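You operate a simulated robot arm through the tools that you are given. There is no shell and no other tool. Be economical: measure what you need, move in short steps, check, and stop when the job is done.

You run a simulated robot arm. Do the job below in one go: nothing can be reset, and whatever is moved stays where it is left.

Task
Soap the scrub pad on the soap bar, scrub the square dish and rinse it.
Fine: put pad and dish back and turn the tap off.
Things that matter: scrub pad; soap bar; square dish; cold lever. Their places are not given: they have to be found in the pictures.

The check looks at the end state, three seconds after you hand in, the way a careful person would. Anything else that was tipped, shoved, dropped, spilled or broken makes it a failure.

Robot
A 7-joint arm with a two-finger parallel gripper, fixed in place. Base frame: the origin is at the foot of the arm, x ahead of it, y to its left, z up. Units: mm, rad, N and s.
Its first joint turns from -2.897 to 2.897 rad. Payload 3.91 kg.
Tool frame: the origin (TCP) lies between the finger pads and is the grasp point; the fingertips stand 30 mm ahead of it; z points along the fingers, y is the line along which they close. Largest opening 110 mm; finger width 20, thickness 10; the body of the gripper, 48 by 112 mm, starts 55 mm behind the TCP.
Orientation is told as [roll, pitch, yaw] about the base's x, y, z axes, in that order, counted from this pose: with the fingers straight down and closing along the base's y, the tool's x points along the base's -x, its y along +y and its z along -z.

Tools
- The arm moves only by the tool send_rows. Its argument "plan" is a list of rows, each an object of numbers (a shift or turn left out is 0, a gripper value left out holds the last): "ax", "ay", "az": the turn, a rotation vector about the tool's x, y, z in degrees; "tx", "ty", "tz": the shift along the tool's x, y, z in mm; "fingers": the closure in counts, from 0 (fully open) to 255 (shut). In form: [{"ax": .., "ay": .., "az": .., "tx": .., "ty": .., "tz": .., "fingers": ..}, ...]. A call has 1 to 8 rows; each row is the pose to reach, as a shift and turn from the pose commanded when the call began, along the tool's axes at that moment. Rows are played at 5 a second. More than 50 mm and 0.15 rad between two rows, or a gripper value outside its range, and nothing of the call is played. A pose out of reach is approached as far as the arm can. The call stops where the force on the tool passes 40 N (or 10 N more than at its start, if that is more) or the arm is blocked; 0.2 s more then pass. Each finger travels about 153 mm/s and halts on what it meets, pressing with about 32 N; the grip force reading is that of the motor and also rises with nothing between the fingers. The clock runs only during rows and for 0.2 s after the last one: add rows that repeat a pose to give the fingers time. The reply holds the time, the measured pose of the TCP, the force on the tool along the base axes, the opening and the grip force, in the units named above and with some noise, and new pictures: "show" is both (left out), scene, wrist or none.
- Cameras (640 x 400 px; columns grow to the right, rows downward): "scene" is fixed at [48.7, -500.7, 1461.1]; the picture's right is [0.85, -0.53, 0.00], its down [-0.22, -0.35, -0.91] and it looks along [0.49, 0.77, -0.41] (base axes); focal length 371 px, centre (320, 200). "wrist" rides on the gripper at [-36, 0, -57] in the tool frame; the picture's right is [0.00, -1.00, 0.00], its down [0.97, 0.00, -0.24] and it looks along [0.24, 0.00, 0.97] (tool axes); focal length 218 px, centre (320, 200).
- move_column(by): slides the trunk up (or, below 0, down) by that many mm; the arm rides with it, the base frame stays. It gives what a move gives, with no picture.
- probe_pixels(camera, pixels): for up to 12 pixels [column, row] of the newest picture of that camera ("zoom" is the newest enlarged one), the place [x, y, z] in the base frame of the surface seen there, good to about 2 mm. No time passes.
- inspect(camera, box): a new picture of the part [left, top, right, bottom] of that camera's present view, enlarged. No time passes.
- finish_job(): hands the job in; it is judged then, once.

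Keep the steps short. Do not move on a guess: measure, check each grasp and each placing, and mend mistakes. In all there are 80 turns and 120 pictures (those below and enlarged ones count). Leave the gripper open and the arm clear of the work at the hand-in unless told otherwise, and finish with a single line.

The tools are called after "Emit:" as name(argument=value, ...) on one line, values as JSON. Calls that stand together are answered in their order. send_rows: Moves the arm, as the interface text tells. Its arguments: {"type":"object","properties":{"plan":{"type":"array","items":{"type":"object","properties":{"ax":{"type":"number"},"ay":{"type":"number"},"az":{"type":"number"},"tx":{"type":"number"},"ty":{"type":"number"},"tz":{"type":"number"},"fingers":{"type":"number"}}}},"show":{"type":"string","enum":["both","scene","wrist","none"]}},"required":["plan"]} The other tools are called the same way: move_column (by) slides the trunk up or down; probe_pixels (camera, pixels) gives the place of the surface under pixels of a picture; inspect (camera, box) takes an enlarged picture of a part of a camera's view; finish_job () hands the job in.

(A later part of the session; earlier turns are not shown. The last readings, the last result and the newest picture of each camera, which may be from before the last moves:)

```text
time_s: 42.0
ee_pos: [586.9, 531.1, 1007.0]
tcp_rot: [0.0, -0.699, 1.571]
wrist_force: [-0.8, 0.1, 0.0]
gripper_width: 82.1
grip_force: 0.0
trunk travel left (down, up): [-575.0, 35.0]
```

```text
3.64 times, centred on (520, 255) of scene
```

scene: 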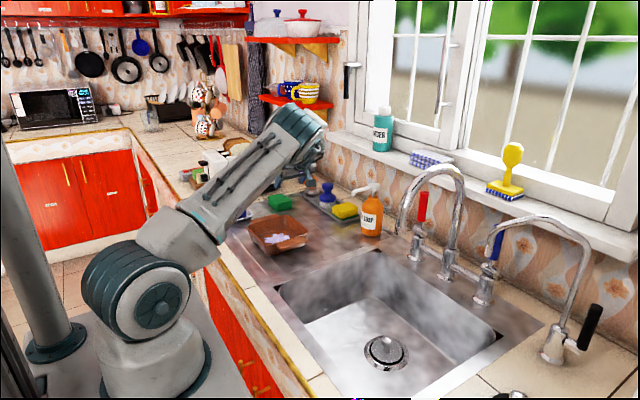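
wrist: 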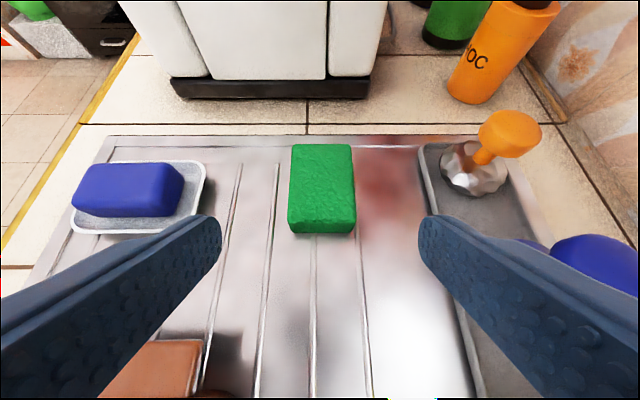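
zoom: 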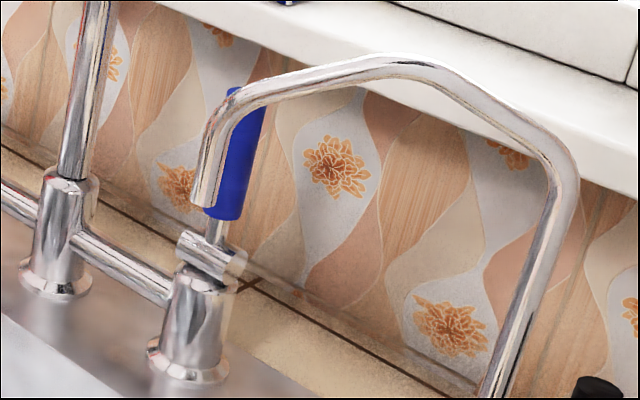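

Emit:
probe_pixels(camera="zoom", pixels=[[206, 190], [212, 130], [260, 90], [400, 65], [540, 150], [505, 360], [250, 150], [230, 210], [232, 90], [215, 233], [185, 245], [240, 262]])

Emit:
probe_pixels(camera="scene", pixels=[[515, 197], [560, 190], [600, 280], [580, 320], [560, 345], [470, 260], [550, 260], [452, 170], [458, 185], [463, 230], [440, 167], [409, 200]])

```text
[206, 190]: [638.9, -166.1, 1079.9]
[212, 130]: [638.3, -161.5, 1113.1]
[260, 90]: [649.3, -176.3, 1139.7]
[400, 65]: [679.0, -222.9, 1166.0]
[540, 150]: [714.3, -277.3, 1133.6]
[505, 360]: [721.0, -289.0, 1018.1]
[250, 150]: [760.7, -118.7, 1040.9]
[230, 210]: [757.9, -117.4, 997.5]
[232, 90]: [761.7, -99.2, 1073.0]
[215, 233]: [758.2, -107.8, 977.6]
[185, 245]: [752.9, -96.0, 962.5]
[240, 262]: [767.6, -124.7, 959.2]
```

```text
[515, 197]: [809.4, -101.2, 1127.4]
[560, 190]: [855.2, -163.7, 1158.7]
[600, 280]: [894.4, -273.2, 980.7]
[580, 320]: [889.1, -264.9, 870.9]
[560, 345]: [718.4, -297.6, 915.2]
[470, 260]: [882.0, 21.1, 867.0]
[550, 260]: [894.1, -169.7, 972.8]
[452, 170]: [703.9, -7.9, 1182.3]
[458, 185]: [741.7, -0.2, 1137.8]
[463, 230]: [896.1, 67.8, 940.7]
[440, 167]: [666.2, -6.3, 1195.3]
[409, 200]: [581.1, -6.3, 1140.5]
```

The lever spans z 990–1075 at (760,-108) and pivots about y near z 960. The main spout sits at y≈-5 and the second spout tip at (639,-165,1072). I'll approach low and nearly horizontal between them. First I'll swing back at height, yawing about base z.

Emit:
send_rows(plan=[{"ax": 5.46, "az": 6.51, "tx": 20.7, "ty": 10.9, "tz": -35.8}, {"ax": 10.93, "az": 13.02, "tx": 41.4, "ty": 21.8, "tz": -71.6}, {"ax": 16.4, "az": 19.53, "tx": 62.1, "ty": 32.7, "tz": -107.4}, {"ax": 21.86, "az": 26.04, "tx": 82.8, "ty": 43.6, "tz": -143.2}, {"ax": 27.3, "az": 32.55, "tx": 103.5, "ty": 54.5, "tz": -179}, {"ax": 32.8, "az": 39.06, "tx": 124.2, "ty": 65.4, "tz": -214.8}, {"ax": 38.25, "az": 45.57, "tx": 144.9, "ty": 76.3, "tz": -250.6}, {"ax": 43.7, "az": 52.1, "tx": 165.6, "ty": 87, "tz": -286.5}], show="scene")

```text
time_s: 43.8
ee_pos: [497.4, 213.7, 1121.6]
tcp_rot: [0.004, -0.699, 0.38]
wrist_force: [-0.6, 0.0, 0.5]
gripper_width: 82.2
grip_force: 0.1
trunk travel left (down, up): [-575.0, 35.0]
```

scene: 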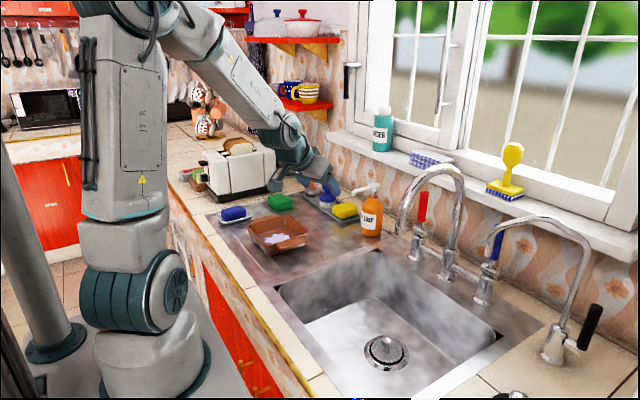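

Next I'll swing to (430,-40,1060), yaw about -11°.

Emit:
send_rows(plan=[{"ax": 2.65, "az": 3.16, "tx": 19.8, "ty": -26.4, "tz": -6.8}, {"ax": 5.3, "az": 6.32, "tx": 39.6, "ty": -52.8, "tz": -13.6}, {"ax": 7.95, "az": 9.48, "tx": 59.4, "ty": -79.2, "tz": -20.4}, {"ax": 10.6, "az": 12.64, "tx": 79.2, "ty": -105.6, "tz": -27.2}, {"ax": 13.25, "az": 15.8, "tx": 99, "ty": -132, "tz": -34}, {"ax": 15.9, "az": 18.96, "tx": 118.8, "ty": -158.4, "tz": -40.8}, {"ax": 18.55, "az": 22.12, "tx": 138.6, "ty": -184.8, "tz": -47.6}, {"ax": 21.2, "az": 25.3, "tx": 158.4, "ty": -210.9, "tz": -54.6}], show="none")

Emit:
send_rows(plan=[{"ay": -8}, {"ay": -16}, {"ay": -24}, {"ay": -32}, {"ay": -40}, {"ay": -48}], show="both")

```text
time_s: 45.6
ee_pos: [457.1, -40.0, 1066.1]
tcp_rot: [-0.001, -0.695, -0.198]
wrist_force: [0.0, 0.1, -0.5]
gripper_width: 82.1
grip_force: 0.0
out of reach, approached as far as the arm can: row 6, 7, 8
trunk travel left (down, up): [-575.0, 35.0]
```

```text
time_s: 46.6
ee_pos: [523.2, -36.7, 1074.5]
tcp_rot: [-0.005, -1.223, -0.194]
wrist_force: [-38.0, 0.8, 14.7]
gripper_width: 78.6
grip_force: 0.1
out of reach, approached as far as the arm can: row 1, 2, 3, 4, 5
trunk travel left (down, up): [-575.0, 35.0]
stopped in row 5: the force on the tool passed its limit (the readings are from after the stop); the commanded pose is now the measured one
```

scene: 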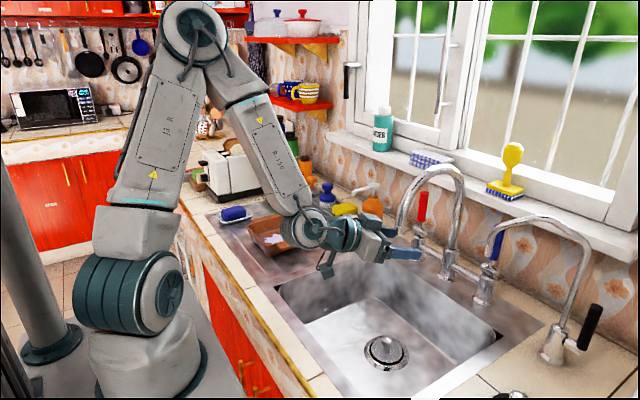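
wrist: 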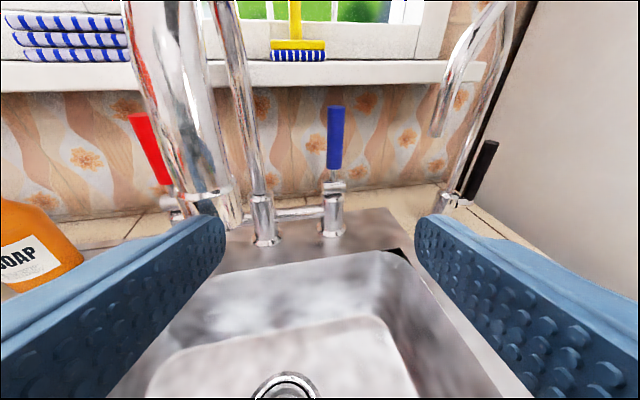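

The left finger touched the main spout (38 N) because the arm could not fold in that close. I'll back away, tilt back, and shift to -y.

Emit:
send_rows(plan=[{"tz": -8, "ay": 4}, {"ay": 10, "tz": -20}, {"ay": 16, "tz": -32}, {"ay": 16, "tz": -32, "ty": -25}, {"ay": 16, "tz": -32, "ty": -50}, {"ay": 16, "tz": -32, "ty": -75}], show="both")

Emit:
inspect(camera="scene", box=[380, 130, 620, 280])

```text
time_s: 48.0
ee_pos: [487.0, -104.1, 1082.0]
tcp_rot: [-0.005, -0.943, -0.192]
wrist_force: [0.1, 0.5, 0.0]
gripper_width: 82.1
grip_force: 0.1
out of reach, approached as far as the arm can: row 1, 4, 5
trunk travel left (down, up): [-575.0, 35.0]
```

scene: 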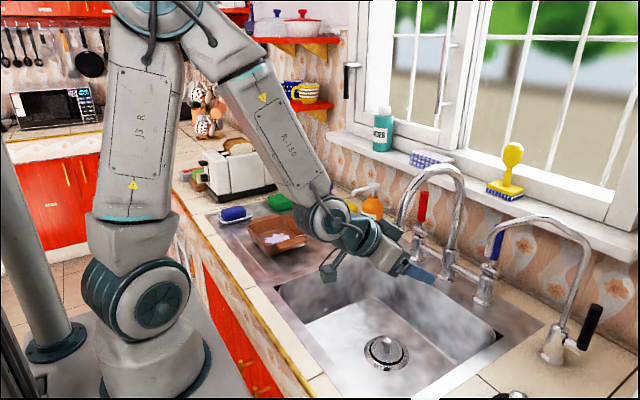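
wrist: 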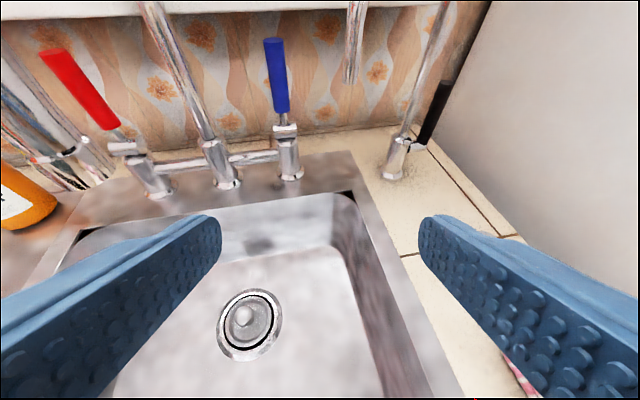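

```text
2.67 times, centred on (500, 205) of scene
```

zoom: 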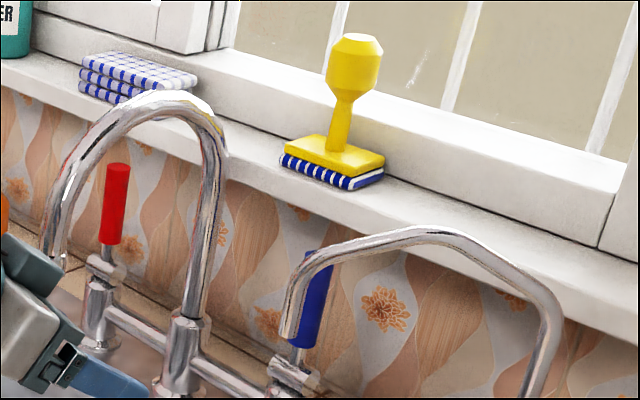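

The spout looks unmoved. I'll lower to z≈1012, below both spout ends, narrow the fingers to about 50 mm, and shift so the tool axis points at the lever.

Emit:
send_rows(plan=[{"tx": 11, "tz": 14, "fingers": 139}, {"tx": 22, "tz": 28, "ty": 10}, {"tx": 34, "tz": 43, "ty": 30}, {"tx": 44.9, "tz": 57.3, "ty": 48}], show="none")

Emit:
send_rows(plan=[{"ay": -8, "tx": -8, "tz": 11}, {"ay": -16, "tx": -16, "tz": 22}, {"ay": -24, "tx": -24, "tz": 33}, {"ay": -32, "tx": -32, "tz": 44}], show="both")

```text
time_s: 49.0
ee_pos: [514.0, -61.6, 1011.9]
tcp_rot: [-0.005, -0.945, -0.194]
wrist_force: [0.2, -0.5, -0.2]
gripper_width: 49.9
grip_force: 0.0
trunk travel left (down, up): [-575.0, 35.0]
```

```text
time_s: 50.0
ee_pos: [569.3, -71.1, 1012.3]
tcp_rot: [-0.046, -1.505, -0.153]
wrist_force: [0.2, -0.1, 0.3]
gripper_width: 49.8
grip_force: 0.1
trunk travel left (down, up): [-575.0, 35.0]
```

scene: 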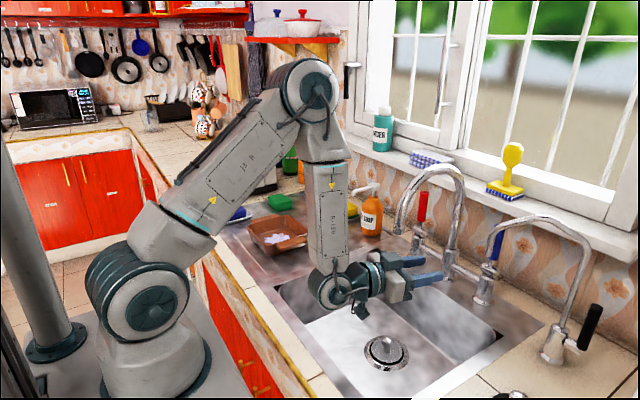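
wrist: 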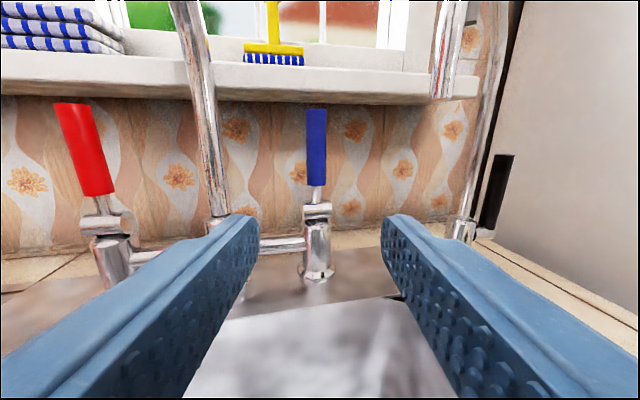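

Nicely lined up: the lever is at wrist column 316. I'll measure it from here.

Emit:
probe_pixels(camera="wrist", pixels=[[316, 112], [308, 145], [325, 145], [316, 145], [316, 180], [317, 195], [317, 212], [306, 212], [329, 212], [430, 95], [210, 180], [317, 255]])

```text
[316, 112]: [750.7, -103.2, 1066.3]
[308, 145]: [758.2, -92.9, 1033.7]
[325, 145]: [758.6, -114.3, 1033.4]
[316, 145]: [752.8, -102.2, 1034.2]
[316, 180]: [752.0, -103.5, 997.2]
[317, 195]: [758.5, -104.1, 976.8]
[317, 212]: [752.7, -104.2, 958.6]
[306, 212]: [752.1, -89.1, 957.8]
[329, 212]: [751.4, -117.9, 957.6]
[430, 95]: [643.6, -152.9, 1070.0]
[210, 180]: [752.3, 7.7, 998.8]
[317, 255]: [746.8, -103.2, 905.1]
```

The lever axis is at (763,-104). I'll advance 120 mm first while rising slightly, then check.

Emit:
send_rows(plan=[{"tz": 30, "tx": -3, "ty": 1}, {"tz": 60, "tx": -6, "ty": 2}, {"tz": 90, "tx": -9, "ty": 3}, {"tz": 120, "tx": -12, "ty": 3}], show="both")

```text
time_s: 51.0
ee_pos: [686.5, -91.9, 1018.2]
tcp_rot: [-0.046, -1.503, -0.153]
wrist_force: [0.1, -0.9, -1.0]
gripper_width: 49.8
grip_force: 0.1
trunk travel left (down, up): [-575.0, 35.0]
```

scene: 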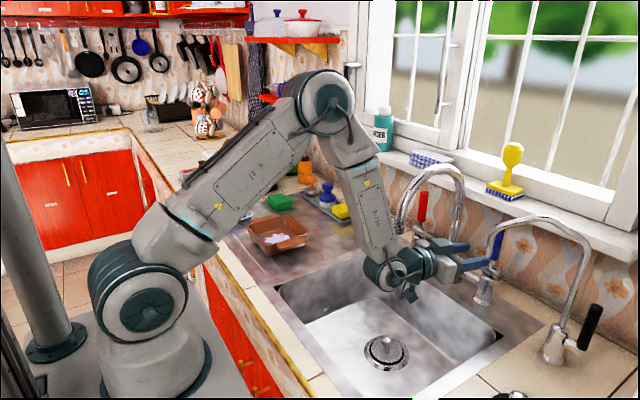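
wrist: 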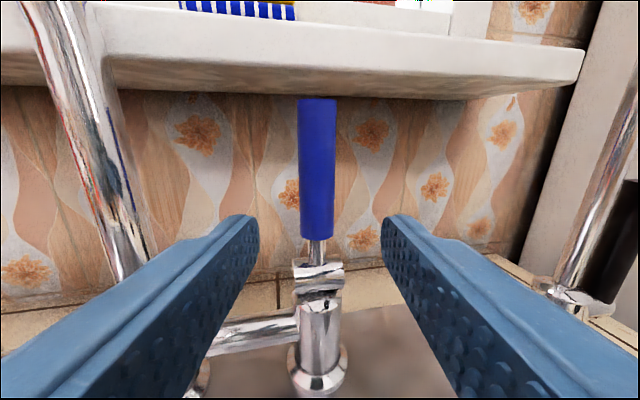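

Clear so far. I'll advance the remaining 72 mm so the lever is between the finger pads.

Emit:
send_rows(plan=[{"tz": 20, "tx": -3}, {"tz": 40, "tx": -6}, {"tz": 58, "tx": -8}, {"tz": 72, "tx": -9}], show="both")

```text
time_s: 52.0
ee_pos: [760.0, -107.2, 1020.8]
tcp_rot: [-0.049, -1.499, -0.148]
wrist_force: [0.0, -0.6, 0.1]
gripper_width: 49.9
grip_force: 0.1
trunk travel left (down, up): [-575.0, 35.0]
```

scene: 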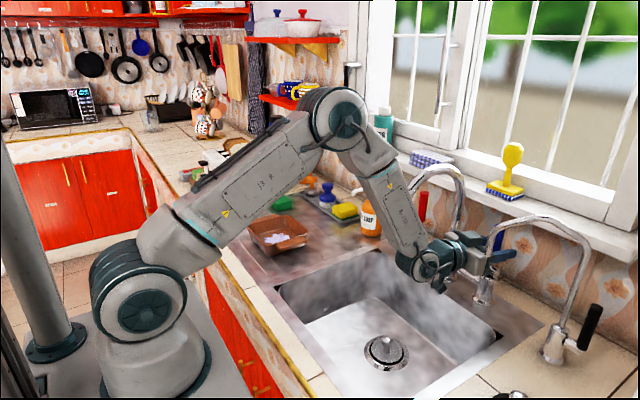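
wrist: 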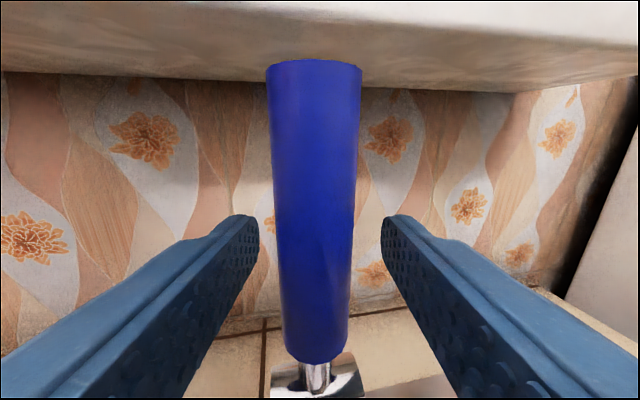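

The lever is between the fingers. I'll close on it.

Emit:
send_rows(plan=[{"fingers": 255}, {"fingers": 255}, {"fingers": 255}], show="none")

Emit:
send_rows(plan=[{"tz": -8, "tx": 0.5}, {"tz": -16, "tx": 2}, {"tz": -24, "tx": 4.5}, {"tz": -31, "tx": 8}], show="both")

```text
time_s: 52.8
ee_pos: [759.6, -104.5, 1020.0]
tcp_rot: [-0.049, -1.503, -0.146]
wrist_force: [0.2, 4.1, -0.2]
gripper_width: 22.8
grip_force: 45.2
trunk travel left (down, up): [-575.0, 35.0]
```

```text
time_s: 53.8
ee_pos: [728.8, -101.9, 1015.4]
tcp_rot: [-0.044, -1.507, -0.157]
wrist_force: [17.7, -9.4, 9.9]
gripper_width: 23.7
grip_force: 45.2
trunk travel left (down, up): [-575.0, 35.0]
```

scene: 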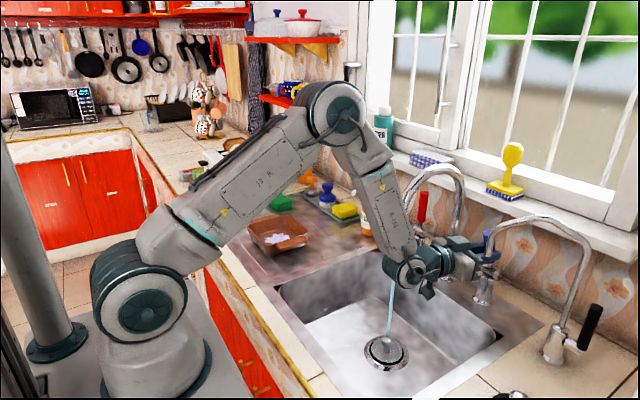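
wrist: 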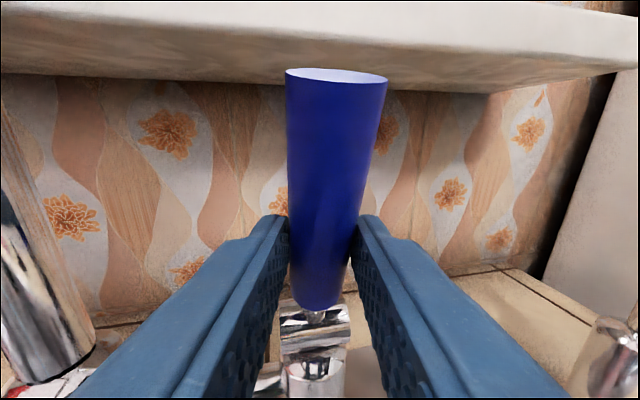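

Water is running from the main spout. I'll release the lever and back straight out.

Emit:
send_rows(plan=[{"fingers": 139}, {"fingers": 139}], show="none")

Emit:
send_rows(plan=[{"tz": -20}, {"tz": -45}, {"tz": -80}, {"tz": -115}, {"tz": -150}], show="both")

```text
time_s: 54.4
ee_pos: [727.5, -98.7, 1013.8]
tcp_rot: [-0.055, -1.499, -0.142]
wrist_force: [0.1, 0.1, 0.3]
gripper_width: 50.0
grip_force: 0.0
trunk travel left (down, up): [-575.0, 35.0]
```

```text
time_s: 55.6
ee_pos: [580.7, -72.0, 1025.6]
tcp_rot: [-0.05, -1.504, -0.149]
wrist_force: [0.6, 0.0, 0.3]
gripper_width: 50.5
grip_force: 0.1
trunk travel left (down, up): [-575.0, 35.0]
```

scene: 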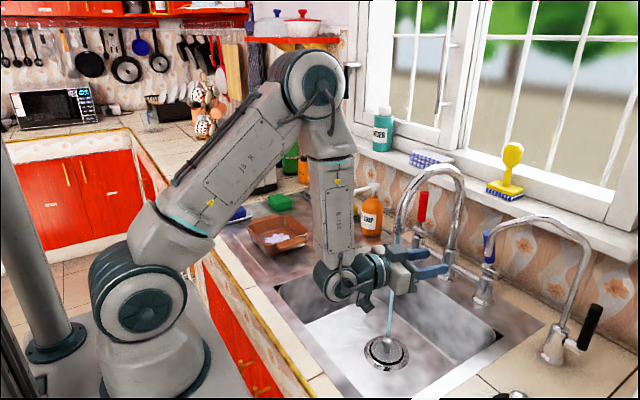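
wrist: 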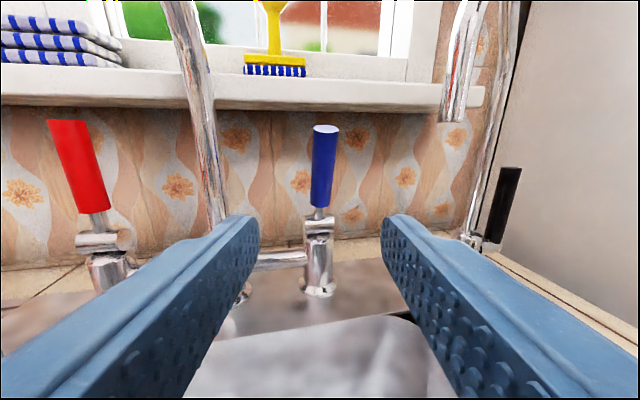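

The lever stays tilted and the stream runs. Now I'll fetch the dish: tilt the tool back down while retreating.

Emit:
send_rows(plan=[{"ay": 7.7, "tz": -16}, {"ay": 15.4, "tz": -32}, {"ay": 23.1, "tz": -48}, {"ay": 30.8, "tz": -64}, {"ay": 38.5, "tz": -80}, {"ay": 46, "tz": -96}], show="scene")

Emit:
probe_pixels(camera="scene", pixels=[[385, 350], [300, 300], [545, 325], [400, 398], [330, 250], [402, 232], [389, 318], [391, 300], [250, 246], [262, 240], [490, 236], [295, 282]])

```text
time_s: 57.0
ee_pos: [486.3, -53.1, 1032.1]
tcp_rot: [-0.005, -0.698, -0.194]
wrist_force: [0.7, -0.1, 0.1]
gripper_width: 50.1
grip_force: 0.0
trunk travel left (down, up): [-575.0, 35.0]
```

scene: 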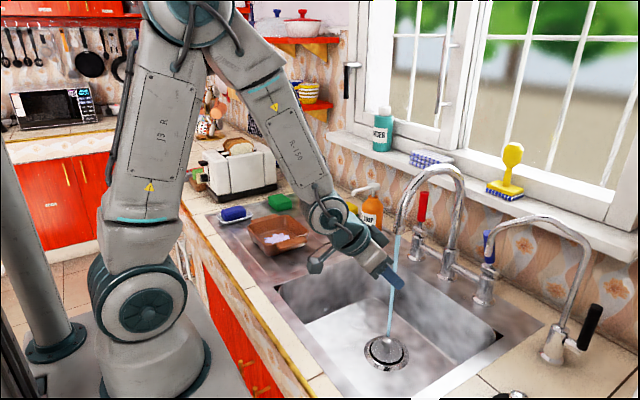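

```text
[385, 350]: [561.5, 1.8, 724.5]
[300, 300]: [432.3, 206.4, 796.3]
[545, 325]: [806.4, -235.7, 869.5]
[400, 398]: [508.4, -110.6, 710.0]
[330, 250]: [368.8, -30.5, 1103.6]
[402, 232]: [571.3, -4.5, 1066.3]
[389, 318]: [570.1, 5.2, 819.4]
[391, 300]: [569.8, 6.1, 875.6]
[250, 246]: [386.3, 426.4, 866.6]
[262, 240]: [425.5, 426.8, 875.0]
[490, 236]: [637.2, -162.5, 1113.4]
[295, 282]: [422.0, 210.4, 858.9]
```

Stream is at (570,3) and the sink edge at x≈422. I'll swing toward the dish, staying high.

Emit:
send_rows(plan=[{"ax": -5.46, "az": -6.51, "tx": 5.4, "ty": 35.6, "tz": -7.5}, {"ax": -10.93, "az": -13.02, "tx": 10.8, "ty": 71.2, "tz": -15}, {"ax": -16.4, "az": -19.53, "tx": 16.2, "ty": 106.8, "tz": -22.5}, {"ax": -21.86, "az": -26.04, "tx": 21.6, "ty": 142.4, "tz": -30}, {"ax": -27.3, "az": -32.55, "tx": 27, "ty": 178, "tz": -37.5}, {"ax": -32.8, "az": -39.06, "tx": 32.4, "ty": 213.6, "tz": -45}, {"ax": -38.25, "az": -45.57, "tx": 37.8, "ty": 249.2, "tz": -52.5}, {"ax": -43.7, "az": -52.1, "tx": 43.3, "ty": 284.7, "tz": -59.9}], show="none")

Emit:
send_rows(plan=[{"ax": -5.3, "az": -6.32, "tx": -8}, {"ax": -10.6, "az": -12.64, "tx": -16}, {"ax": -15.9, "az": -18.96, "tx": -24}, {"ax": -21.2, "az": -25.3, "tx": -32}], show="none")

Emit:
send_rows(plan=[{"ay": 8, "tx": -6}, {"ay": 16, "tx": -12}, {"ay": 24, "tx": -18}, {"ay": 32, "tx": -24}, {"ay": 40, "tx": -30}], show="both")

```text
time_s: 58.8
ee_pos: [472.7, 242.0, 1051.6]
tcp_rot: [-0.003, -0.696, 0.992]
wrist_force: [0.1, 0.7, -0.4]
gripper_width: 50.1
grip_force: 0.0
trunk travel left (down, up): [-575.0, 35.0]
```

```text
time_s: 59.8
ee_pos: [485.1, 261.7, 1071.1]
tcp_rot: [-0.001, -0.694, 1.568]
wrist_force: [-0.1, -0.7, 0.1]
gripper_width: 50.0
grip_force: 0.0
trunk travel left (down, up): [-575.0, 35.0]
```

```text
time_s: 61.0
ee_pos: [484.2, 287.2, 1088.3]
tcp_rot: [-0.001, 0.007, 1.566]
wrist_force: [0.8, 0.8, 0.1]
gripper_width: 50.0
grip_force: 0.0
trunk travel left (down, up): [-575.0, 35.0]
```

scene: 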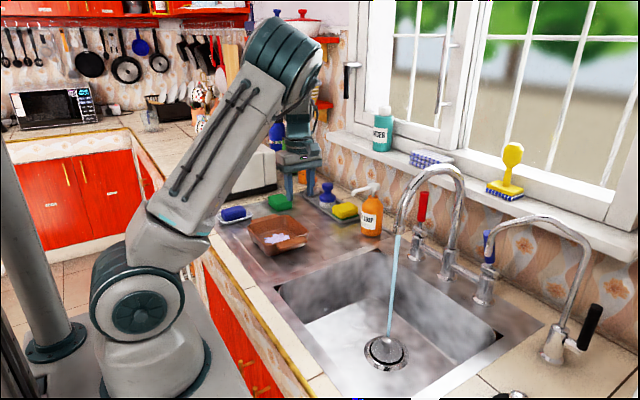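
wrist: 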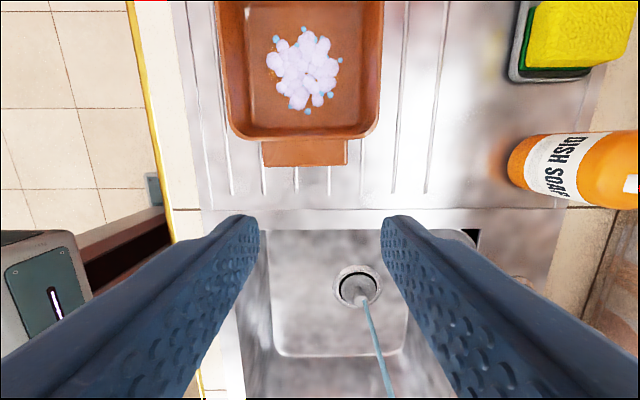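

Suds are visible in the dish. There may be some yellow left at wrist (271,73), so I'll zoom in.

Emit:
inspect(camera="wrist", box=[210, 0, 390, 115])

Emit:
probe_pixels(camera="wrist", pixels=[[230, 75], [222, 20], [235, 110], [240, 60], [233, 60], [375, 75], [305, 132], [270, 72], [305, 70], [305, 155], [265, 160], [345, 158]])

```text
3.48 times, centred on (300, 58) of wrist
```

zoom: 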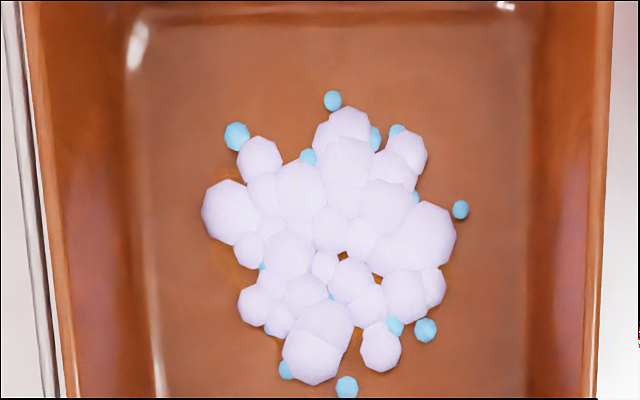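

```text
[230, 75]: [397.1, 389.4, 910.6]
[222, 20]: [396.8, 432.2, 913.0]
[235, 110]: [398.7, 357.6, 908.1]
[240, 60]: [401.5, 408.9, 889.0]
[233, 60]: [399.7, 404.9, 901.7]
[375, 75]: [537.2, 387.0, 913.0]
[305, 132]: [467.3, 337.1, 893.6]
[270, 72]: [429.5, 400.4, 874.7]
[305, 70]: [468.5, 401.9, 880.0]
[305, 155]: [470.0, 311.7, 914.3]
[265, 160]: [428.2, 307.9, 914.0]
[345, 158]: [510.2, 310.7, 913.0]
```

In the zoom only suds remain, so the dish floor is clean. The near wall is centred at x≈398, rim z≈915. I'll position above it with the fingers at about 36 mm.

Emit:
send_rows(plan=[{"tx": -27, "ty": 22, "tz": 10, "fingers": 171}, {"tx": -54, "ty": 43, "tz": 20}, {"tx": -80, "ty": 65, "tz": 45}, {"tx": -106, "ty": 86, "tz": 75}, {"tx": -106, "ty": 86, "tz": 88}], show="wrist")

```text
time_s: 62.2
ee_pos: [398.1, 392.8, 999.2]
tcp_rot: [-0.003, 0.003, 1.564]
wrist_force: [0.3, -0.3, -1.2]
gripper_width: 36.2
grip_force: 0.0
trunk travel left (down, up): [-575.0, 35.0]
```

wrist: 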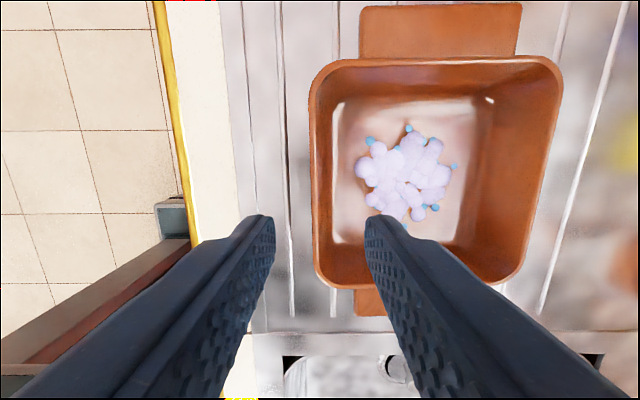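

Emit:
probe_pixels(camera="wrist", pixels=[[312, 150], [316, 150], [320, 150], [313, 200], [317, 200], [321, 220], [330, 200], [340, 180], [556, 150], [430, 62], [420, 282], [318, 255]])

```text
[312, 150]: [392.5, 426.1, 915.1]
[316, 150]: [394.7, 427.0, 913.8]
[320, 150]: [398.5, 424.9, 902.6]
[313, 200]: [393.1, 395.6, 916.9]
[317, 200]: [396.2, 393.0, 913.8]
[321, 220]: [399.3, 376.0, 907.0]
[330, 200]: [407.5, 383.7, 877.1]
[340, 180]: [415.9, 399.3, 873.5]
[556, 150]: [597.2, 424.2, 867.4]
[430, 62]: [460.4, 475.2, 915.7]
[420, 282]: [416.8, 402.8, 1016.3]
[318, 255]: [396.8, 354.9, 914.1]
```

The wall rim is x 391–397 with its inner face sloping to 408 at the floor. I'll lower to z≈915.

Emit:
send_rows(plan=[{"ty": 2, "tz": 25}, {"ty": 2, "tz": 50}, {"ty": 2, "tz": 70}, {"ty": 2, "tz": 84}, {"ty": 2, "tz": 84}], show="wrist")

```text
time_s: 63.4
ee_pos: [397.8, 389.2, 915.9]
tcp_rot: [-0.002, 0.002, 1.564]
wrist_force: [0.8, 0.0, 0.0]
gripper_width: 36.0
grip_force: 0.0
trunk travel left (down, up): [-575.0, 35.0]
```

wrist: 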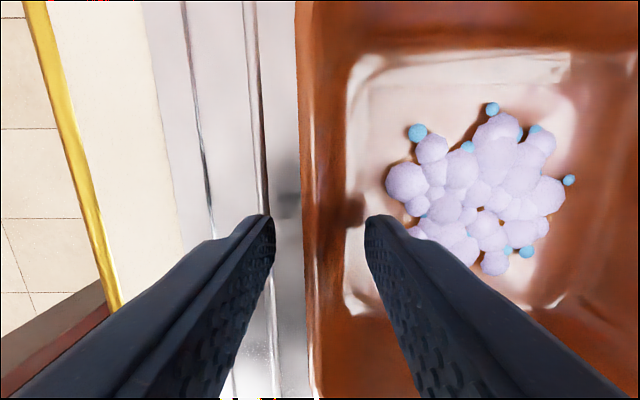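

The wall is between the fingers. I'll close and verify before lifting.

Emit:
send_rows(plan=[{"fingers": 255}, {"fingers": 255}, {"fingers": 255}, {"fingers": 255}], show="none")

Emit:
send_rows(plan=[{"tz": -2}, {"tz": -5}, {"tz": -9}, {"tz": -14}, {"tz": -20}, {"tz": -20}], show="both")

```text
time_s: 64.4
ee_pos: [398.4, 391.2, 916.8]
tcp_rot: [-0.002, 0.004, 1.566]
wrist_force: [2.3, 2.4, 4.6]
gripper_width: 9.3
grip_force: 31.6
trunk travel left (down, up): [-575.0, 35.0]
```

```text
time_s: 65.8
ee_pos: [397.1, 390.5, 936.0]
tcp_rot: [-0.003, 0.005, 1.564]
wrist_force: [3.1, -1.5, 4.4]
gripper_width: 4.8
grip_force: 31.5
trunk travel left (down, up): [-575.0, 35.0]
```

scene: 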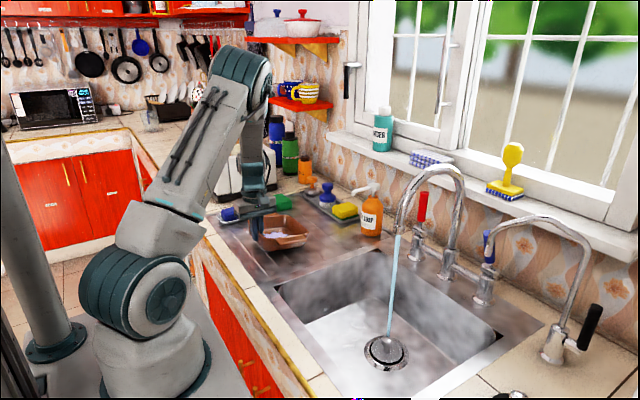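
wrist: 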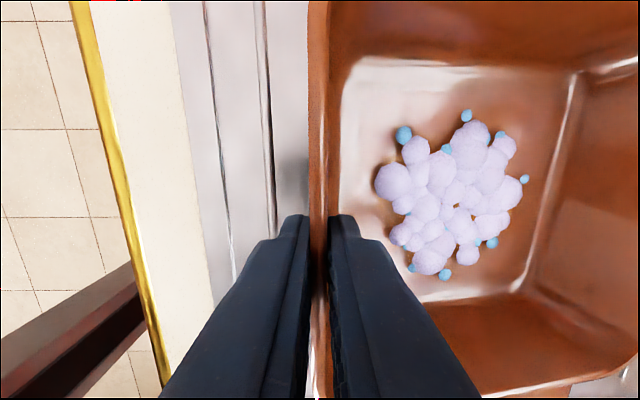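

The opening shrank from 9 to 5 mm: the wall slopes about 14° and is slipping out of vertical fingers. I'll lower back, release, and match the slope with a tilt.

Emit:
send_rows(plan=[{"tz": 6}, {"tz": 12}, {"tz": 18}, {"tz": 20}, {"tz": 20, "fingers": 171}, {"tz": 20}], show="wrist")

Emit:
inspect(camera="scene", box=[210, 170, 350, 270])

```text
time_s: 67.2
ee_pos: [398.1, 393.0, 917.2]
tcp_rot: [-0.001, 0.005, 1.566]
wrist_force: [1.0, -0.7, 0.2]
gripper_width: 36.2
grip_force: 0.1
trunk travel left (down, up): [-575.0, 35.0]
```

wrist: 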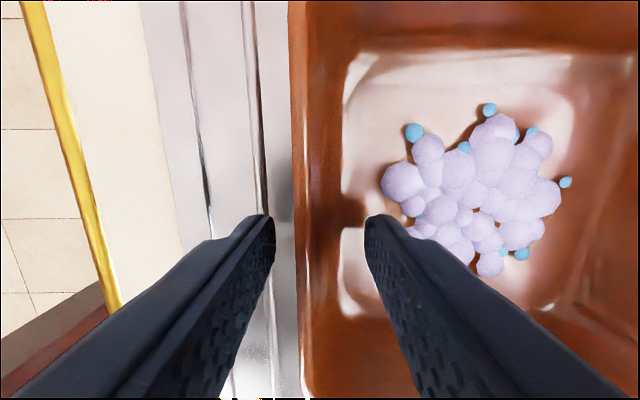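

```text
4.00 times, centred on (280, 220) of scene
```

zoom: 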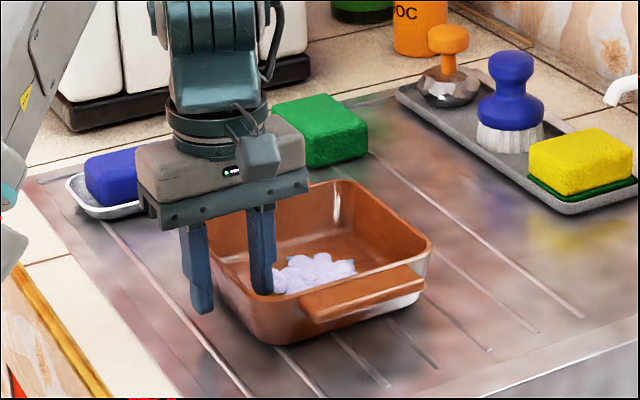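

The dish sits back flat. I'll tilt 11° to match the wall slope, go 6 mm deeper, then grip.

Emit:
send_rows(plan=[{"ax": 5.5, "ty": 1.5}, {"ax": 11, "ty": 3}, {"ax": 11, "ty": 3, "tz": 3}, {"ax": 11, "ty": 3, "tz": 6}, {"ax": 11, "ty": 3, "tz": 6}], show="wrist")

Emit:
inspect(camera="scene", box=[210, 170, 350, 270])

```text
time_s: 68.4
ee_pos: [395.2, 391.1, 910.0]
tcp_rot: [-0.192, 0.004, 1.565]
wrist_force: [-0.5, -0.5, 0.4]
gripper_width: 36.1
grip_force: 0.0
trunk travel left (down, up): [-575.0, 35.0]
```

wrist: 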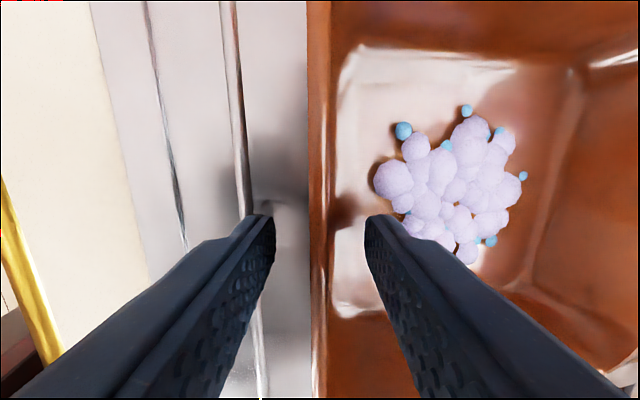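

```text
4.00 times, centred on (280, 220) of scene
```

zoom: 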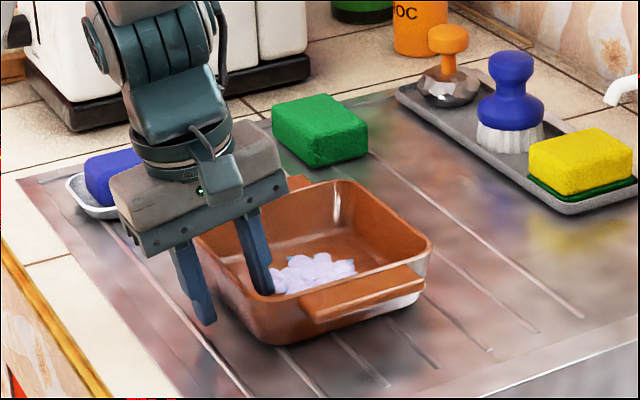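

The fingers are parallel to the wall now. I'll close and lift slowly, watching the opening.

Emit:
send_rows(plan=[{"fingers": 255}, {"fingers": 255}, {"fingers": 255}, {"fingers": 255}], show="none")

Emit:
send_rows(plan=[{"tz": -2, "ty": -0.4}, {"tz": -5, "ty": -1}, {"tz": -8, "ty": -1.6}, {"tz": -12, "ty": -2.3}, {"tz": -12, "ty": -2.3}], show="both")

```text
time_s: 69.4
ee_pos: [395.7, 390.3, 911.6]
tcp_rot: [-0.195, 0.006, 1.565]
wrist_force: [-0.4, 0.2, -0.5]
gripper_width: 4.7
grip_force: 32.2
trunk travel left (down, up): [-575.0, 35.0]
```

```text
time_s: 70.6
ee_pos: [395.1, 392.4, 921.7]
tcp_rot: [-0.193, 0.003, 1.566]
wrist_force: [0.3, 0.2, -4.0]
gripper_width: 4.9
grip_force: 32.1
trunk travel left (down, up): [-575.0, 35.0]
```

scene: 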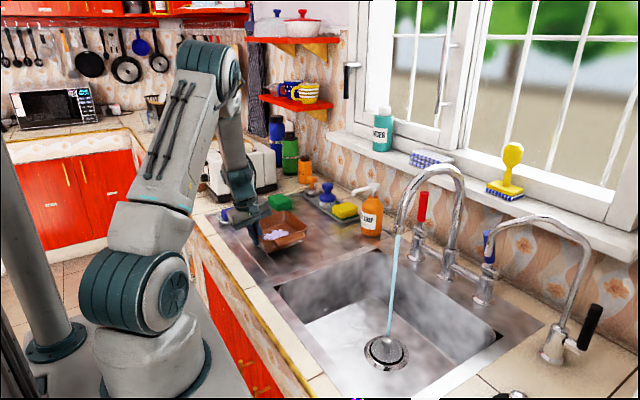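
wrist: 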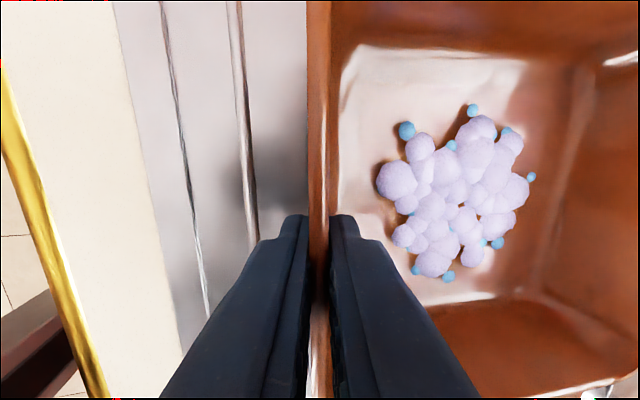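

Held with the opening steady at 4.8 and about 4 N of weight. I'll lift 55 mm more and check that it stays level.

Emit:
send_rows(plan=[{"tz": -10, "ty": -2}, {"tz": -22, "ty": -4.3}, {"tz": -34, "ty": -6.6}, {"tz": -45, "ty": -8.7}, {"tz": -54, "ty": -10.5}], show="both")

Emit:
inspect(camera="scene", box=[200, 150, 360, 260])

```text
time_s: 71.8
ee_pos: [394.2, 392.7, 976.2]
tcp_rot: [-0.195, 0.007, 1.566]
wrist_force: [0.0, 0.4, -3.5]
gripper_width: 4.8
grip_force: 32.2
trunk travel left (down, up): [-575.0, 35.0]
```

scene: 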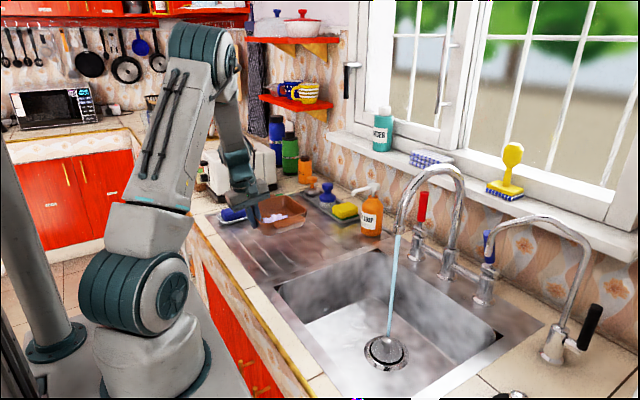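
wrist: 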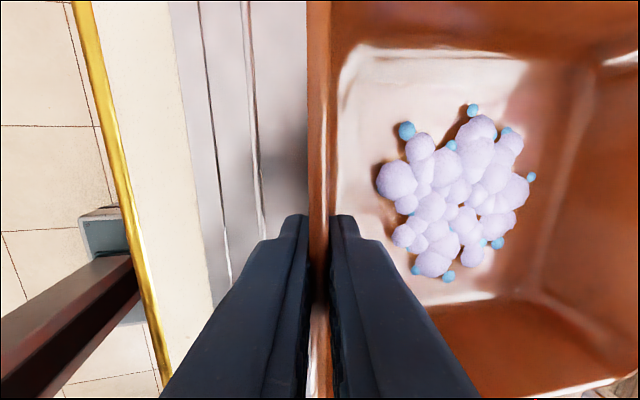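

```text
3.64 times, centred on (280, 205) of scene
```

zoom: 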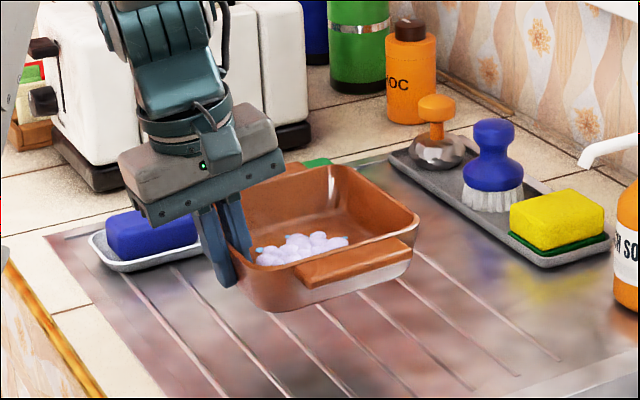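

The dish is level and firmly held. I'll carry it toward the stream at (570,3) in two smooth legs.

Emit:
send_rows(plan=[{"tx": 15, "ty": -4, "tz": 1}, {"tx": 40, "ty": -10, "tz": 3}, {"tx": 70, "ty": -17, "tz": 6}, {"tx": 102, "ty": -25, "tz": 9}, {"tx": 135, "ty": -33, "tz": 12}, {"tx": 168, "ty": -41, "tz": 15}, {"tx": 195, "ty": -48, "tz": 17.5}, {"tx": 210, "ty": -52, "tz": 18.5}], show="scene")

Emit:
send_rows(plan=[{"tx": 12, "ty": -3, "tz": 1}, {"tx": 35, "ty": -8, "tz": 3}, {"tx": 65, "ty": -16, "tz": 6}, {"tx": 97, "ty": -24, "tz": 9}, {"tx": 130, "ty": -33, "tz": 12}, {"tx": 158, "ty": -40, "tz": 14.5}, {"tx": 178, "ty": -43, "tz": 16}, {"tx": 184, "ty": -44, "tz": 16.5}], show="both")

```text
time_s: 73.6
ee_pos: [449.3, 181.2, 968.8]
tcp_rot: [-0.192, 0.004, 1.566]
wrist_force: [-0.3, -1.2, -4.0]
gripper_width: 4.9
grip_force: 31.9
trunk travel left (down, up): [-575.0, 35.0]
```

scene: 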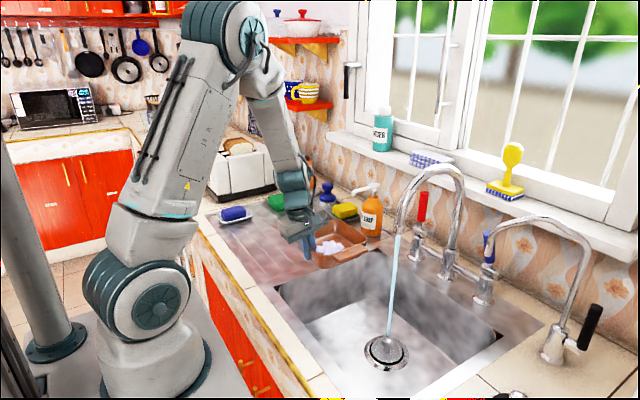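

```text
time_s: 75.4
ee_pos: [493.1, -2.4, 963.9]
tcp_rot: [-0.193, 0.003, 1.563]
wrist_force: [0.2, -0.6, -6.0]
gripper_width: 4.6
grip_force: 31.8
trunk travel left (down, up): [-575.0, 35.0]
```

scene: 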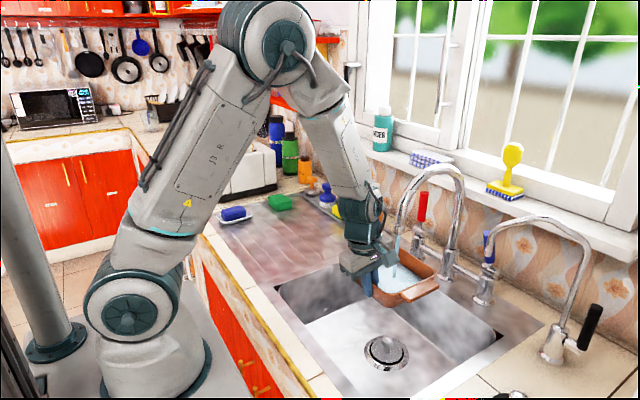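
wrist: 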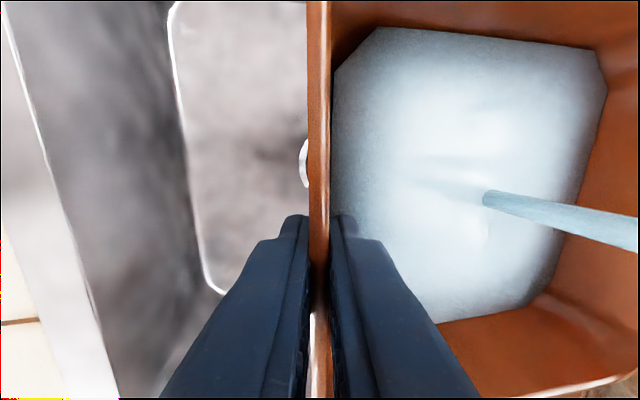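

The stream fills the dish and the suds are being washed out; the weight is rising to 6 N. I'll carry it level out of the stream to y≈120, still over the basin, to pour out.

Emit:
send_rows(plan=[{"tx": 0}, {"tx": -6}, {"tx": -20}, {"tx": -42}, {"tx": -68}, {"tx": -94}, {"tx": -114}, {"tx": -122}], show="both")

```text
time_s: 77.2
ee_pos: [496.4, 120.2, 963.9]
tcp_rot: [-0.193, 0.004, 1.564]
wrist_force: [0.4, -0.3, -7.8]
gripper_width: 4.9
grip_force: 32.0
trunk travel left (down, up): [-575.0, 35.0]
```

scene: 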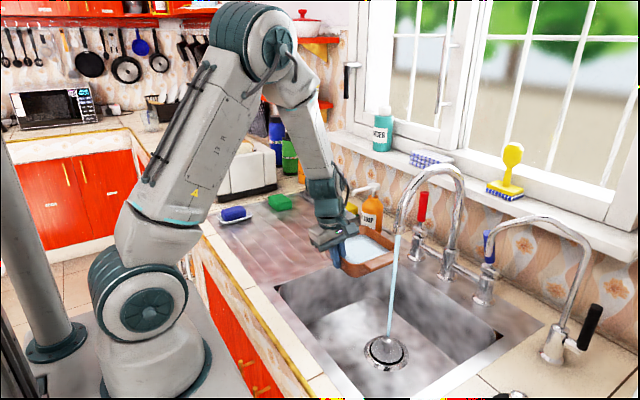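
wrist: 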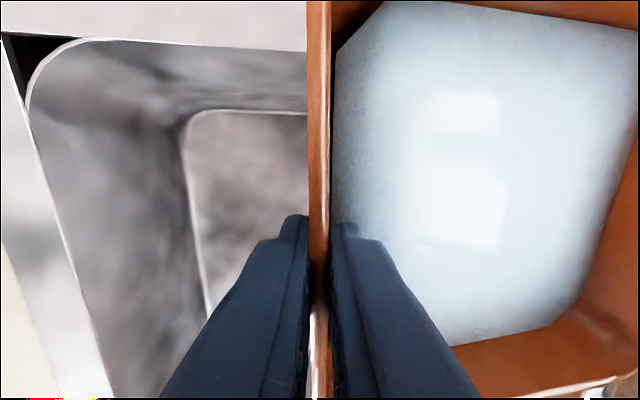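

Suds are gone and the dish is full of water (~8 N). I'll check the basin edge before pouring.

Emit:
probe_pixels(camera="wrist", pixels=[[200, 42], [270, 45], [200, 60], [60, 250], [25, 100], [260, 200]])

```text
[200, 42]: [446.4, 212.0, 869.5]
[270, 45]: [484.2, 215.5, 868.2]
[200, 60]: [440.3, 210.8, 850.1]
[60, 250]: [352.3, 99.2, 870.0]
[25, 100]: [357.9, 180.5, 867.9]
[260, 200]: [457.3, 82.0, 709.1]
```

The basin spans y up to 212 and x from about 360, so it's safe to pour here. I'll tilt the near wall down slowly to about 51°.

Emit:
send_rows(plan=[{"ax": 5, "ty": -2.5, "tz": 0.5}, {"ax": 10, "ty": -5, "tz": 1}, {"ax": 15, "ty": -7.5, "tz": 1.5}, {"ax": 20, "ty": -10, "tz": 2}, {"ax": 25, "ty": -12.5, "tz": 2.5}, {"ax": 30, "ty": -15, "tz": 3}, {"ax": 35, "ty": -17.5, "tz": 3.5}, {"ax": 40, "ty": -20, "tz": 4}], show="both")

```text
time_s: 79.0
ee_pos: [515.3, 118.1, 961.4]
tcp_rot: [-0.893, 0.006, 1.566]
wrist_force: [-0.8, -0.7, -7.1]
gripper_width: 4.7
grip_force: 31.8
trunk travel left (down, up): [-575.0, 35.0]
```

scene: 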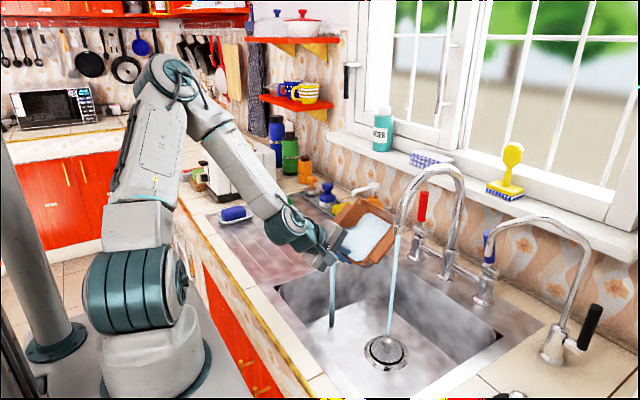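
wrist: 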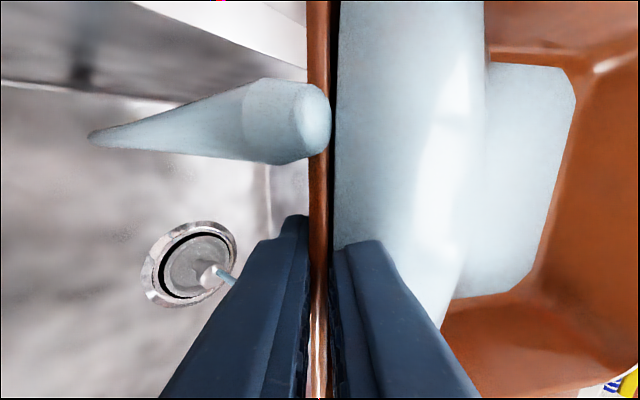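

It pours neatly into the basin. I'll continue tilting to about 91°, moving forward and slightly up for arm room.

Emit:
send_rows(plan=[{"ax": 5, "ty": -6, "tz": 3.3}, {"ax": 10, "ty": -12, "tz": 6.5}, {"ax": 15, "ty": -18, "tz": 9.8}, {"ax": 20, "ty": -24, "tz": 13}, {"ax": 25, "ty": -30, "tz": 16.3}, {"ax": 30, "ty": -36, "tz": 19.5}, {"ax": 35, "ty": -42, "tz": 22.8}, {"ax": 40, "ty": -47, "tz": 26}], show="both")

```text
time_s: 80.8
ee_pos: [565.2, 119.9, 981.5]
tcp_rot: [-1.593, 0.001, 1.566]
wrist_force: [-0.3, 0.2, -4.8]
gripper_width: 4.9
grip_force: 32.7
trunk travel left (down, up): [-575.0, 35.0]
```

scene: 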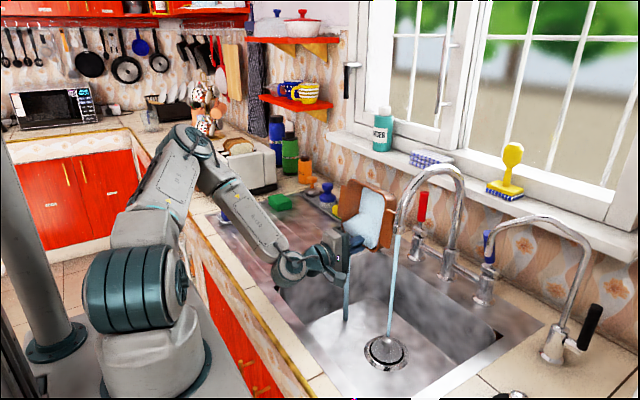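
wrist: 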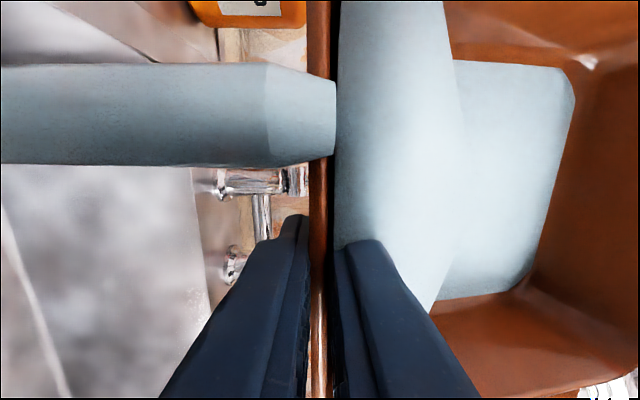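

Still draining (4.8 N). I'll hold here about 1.6 s and check the weight.

Emit:
send_rows(plan=[{}, {}, {}, {}, {}, {}, {}, {}], show="both")

```text
time_s: 82.6
ee_pos: [564.9, 118.6, 982.1]
tcp_rot: [-1.59, 0.004, 1.567]
wrist_force: [-0.1, 1.2, -4.3]
gripper_width: 4.9
grip_force: 31.9
trunk travel left (down, up): [-575.0, 35.0]
```

scene: 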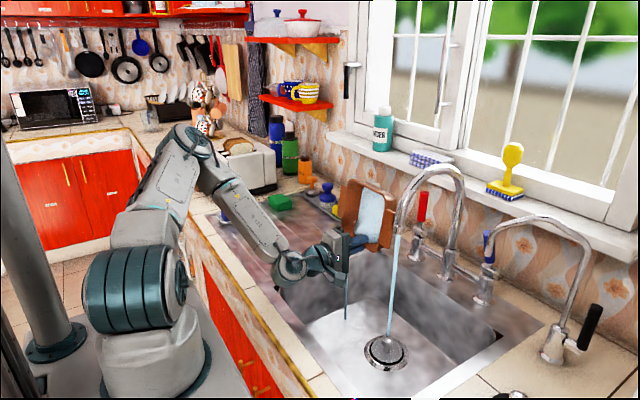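
wrist: 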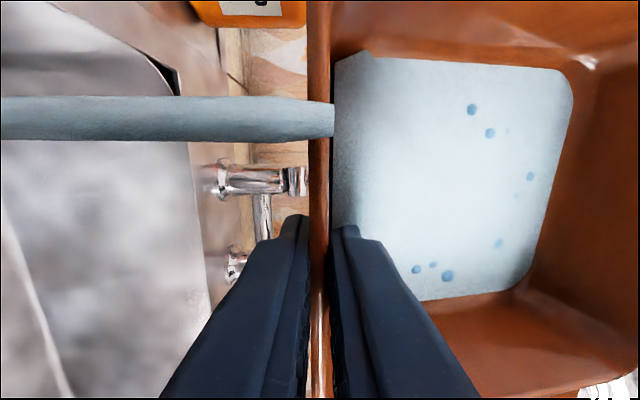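

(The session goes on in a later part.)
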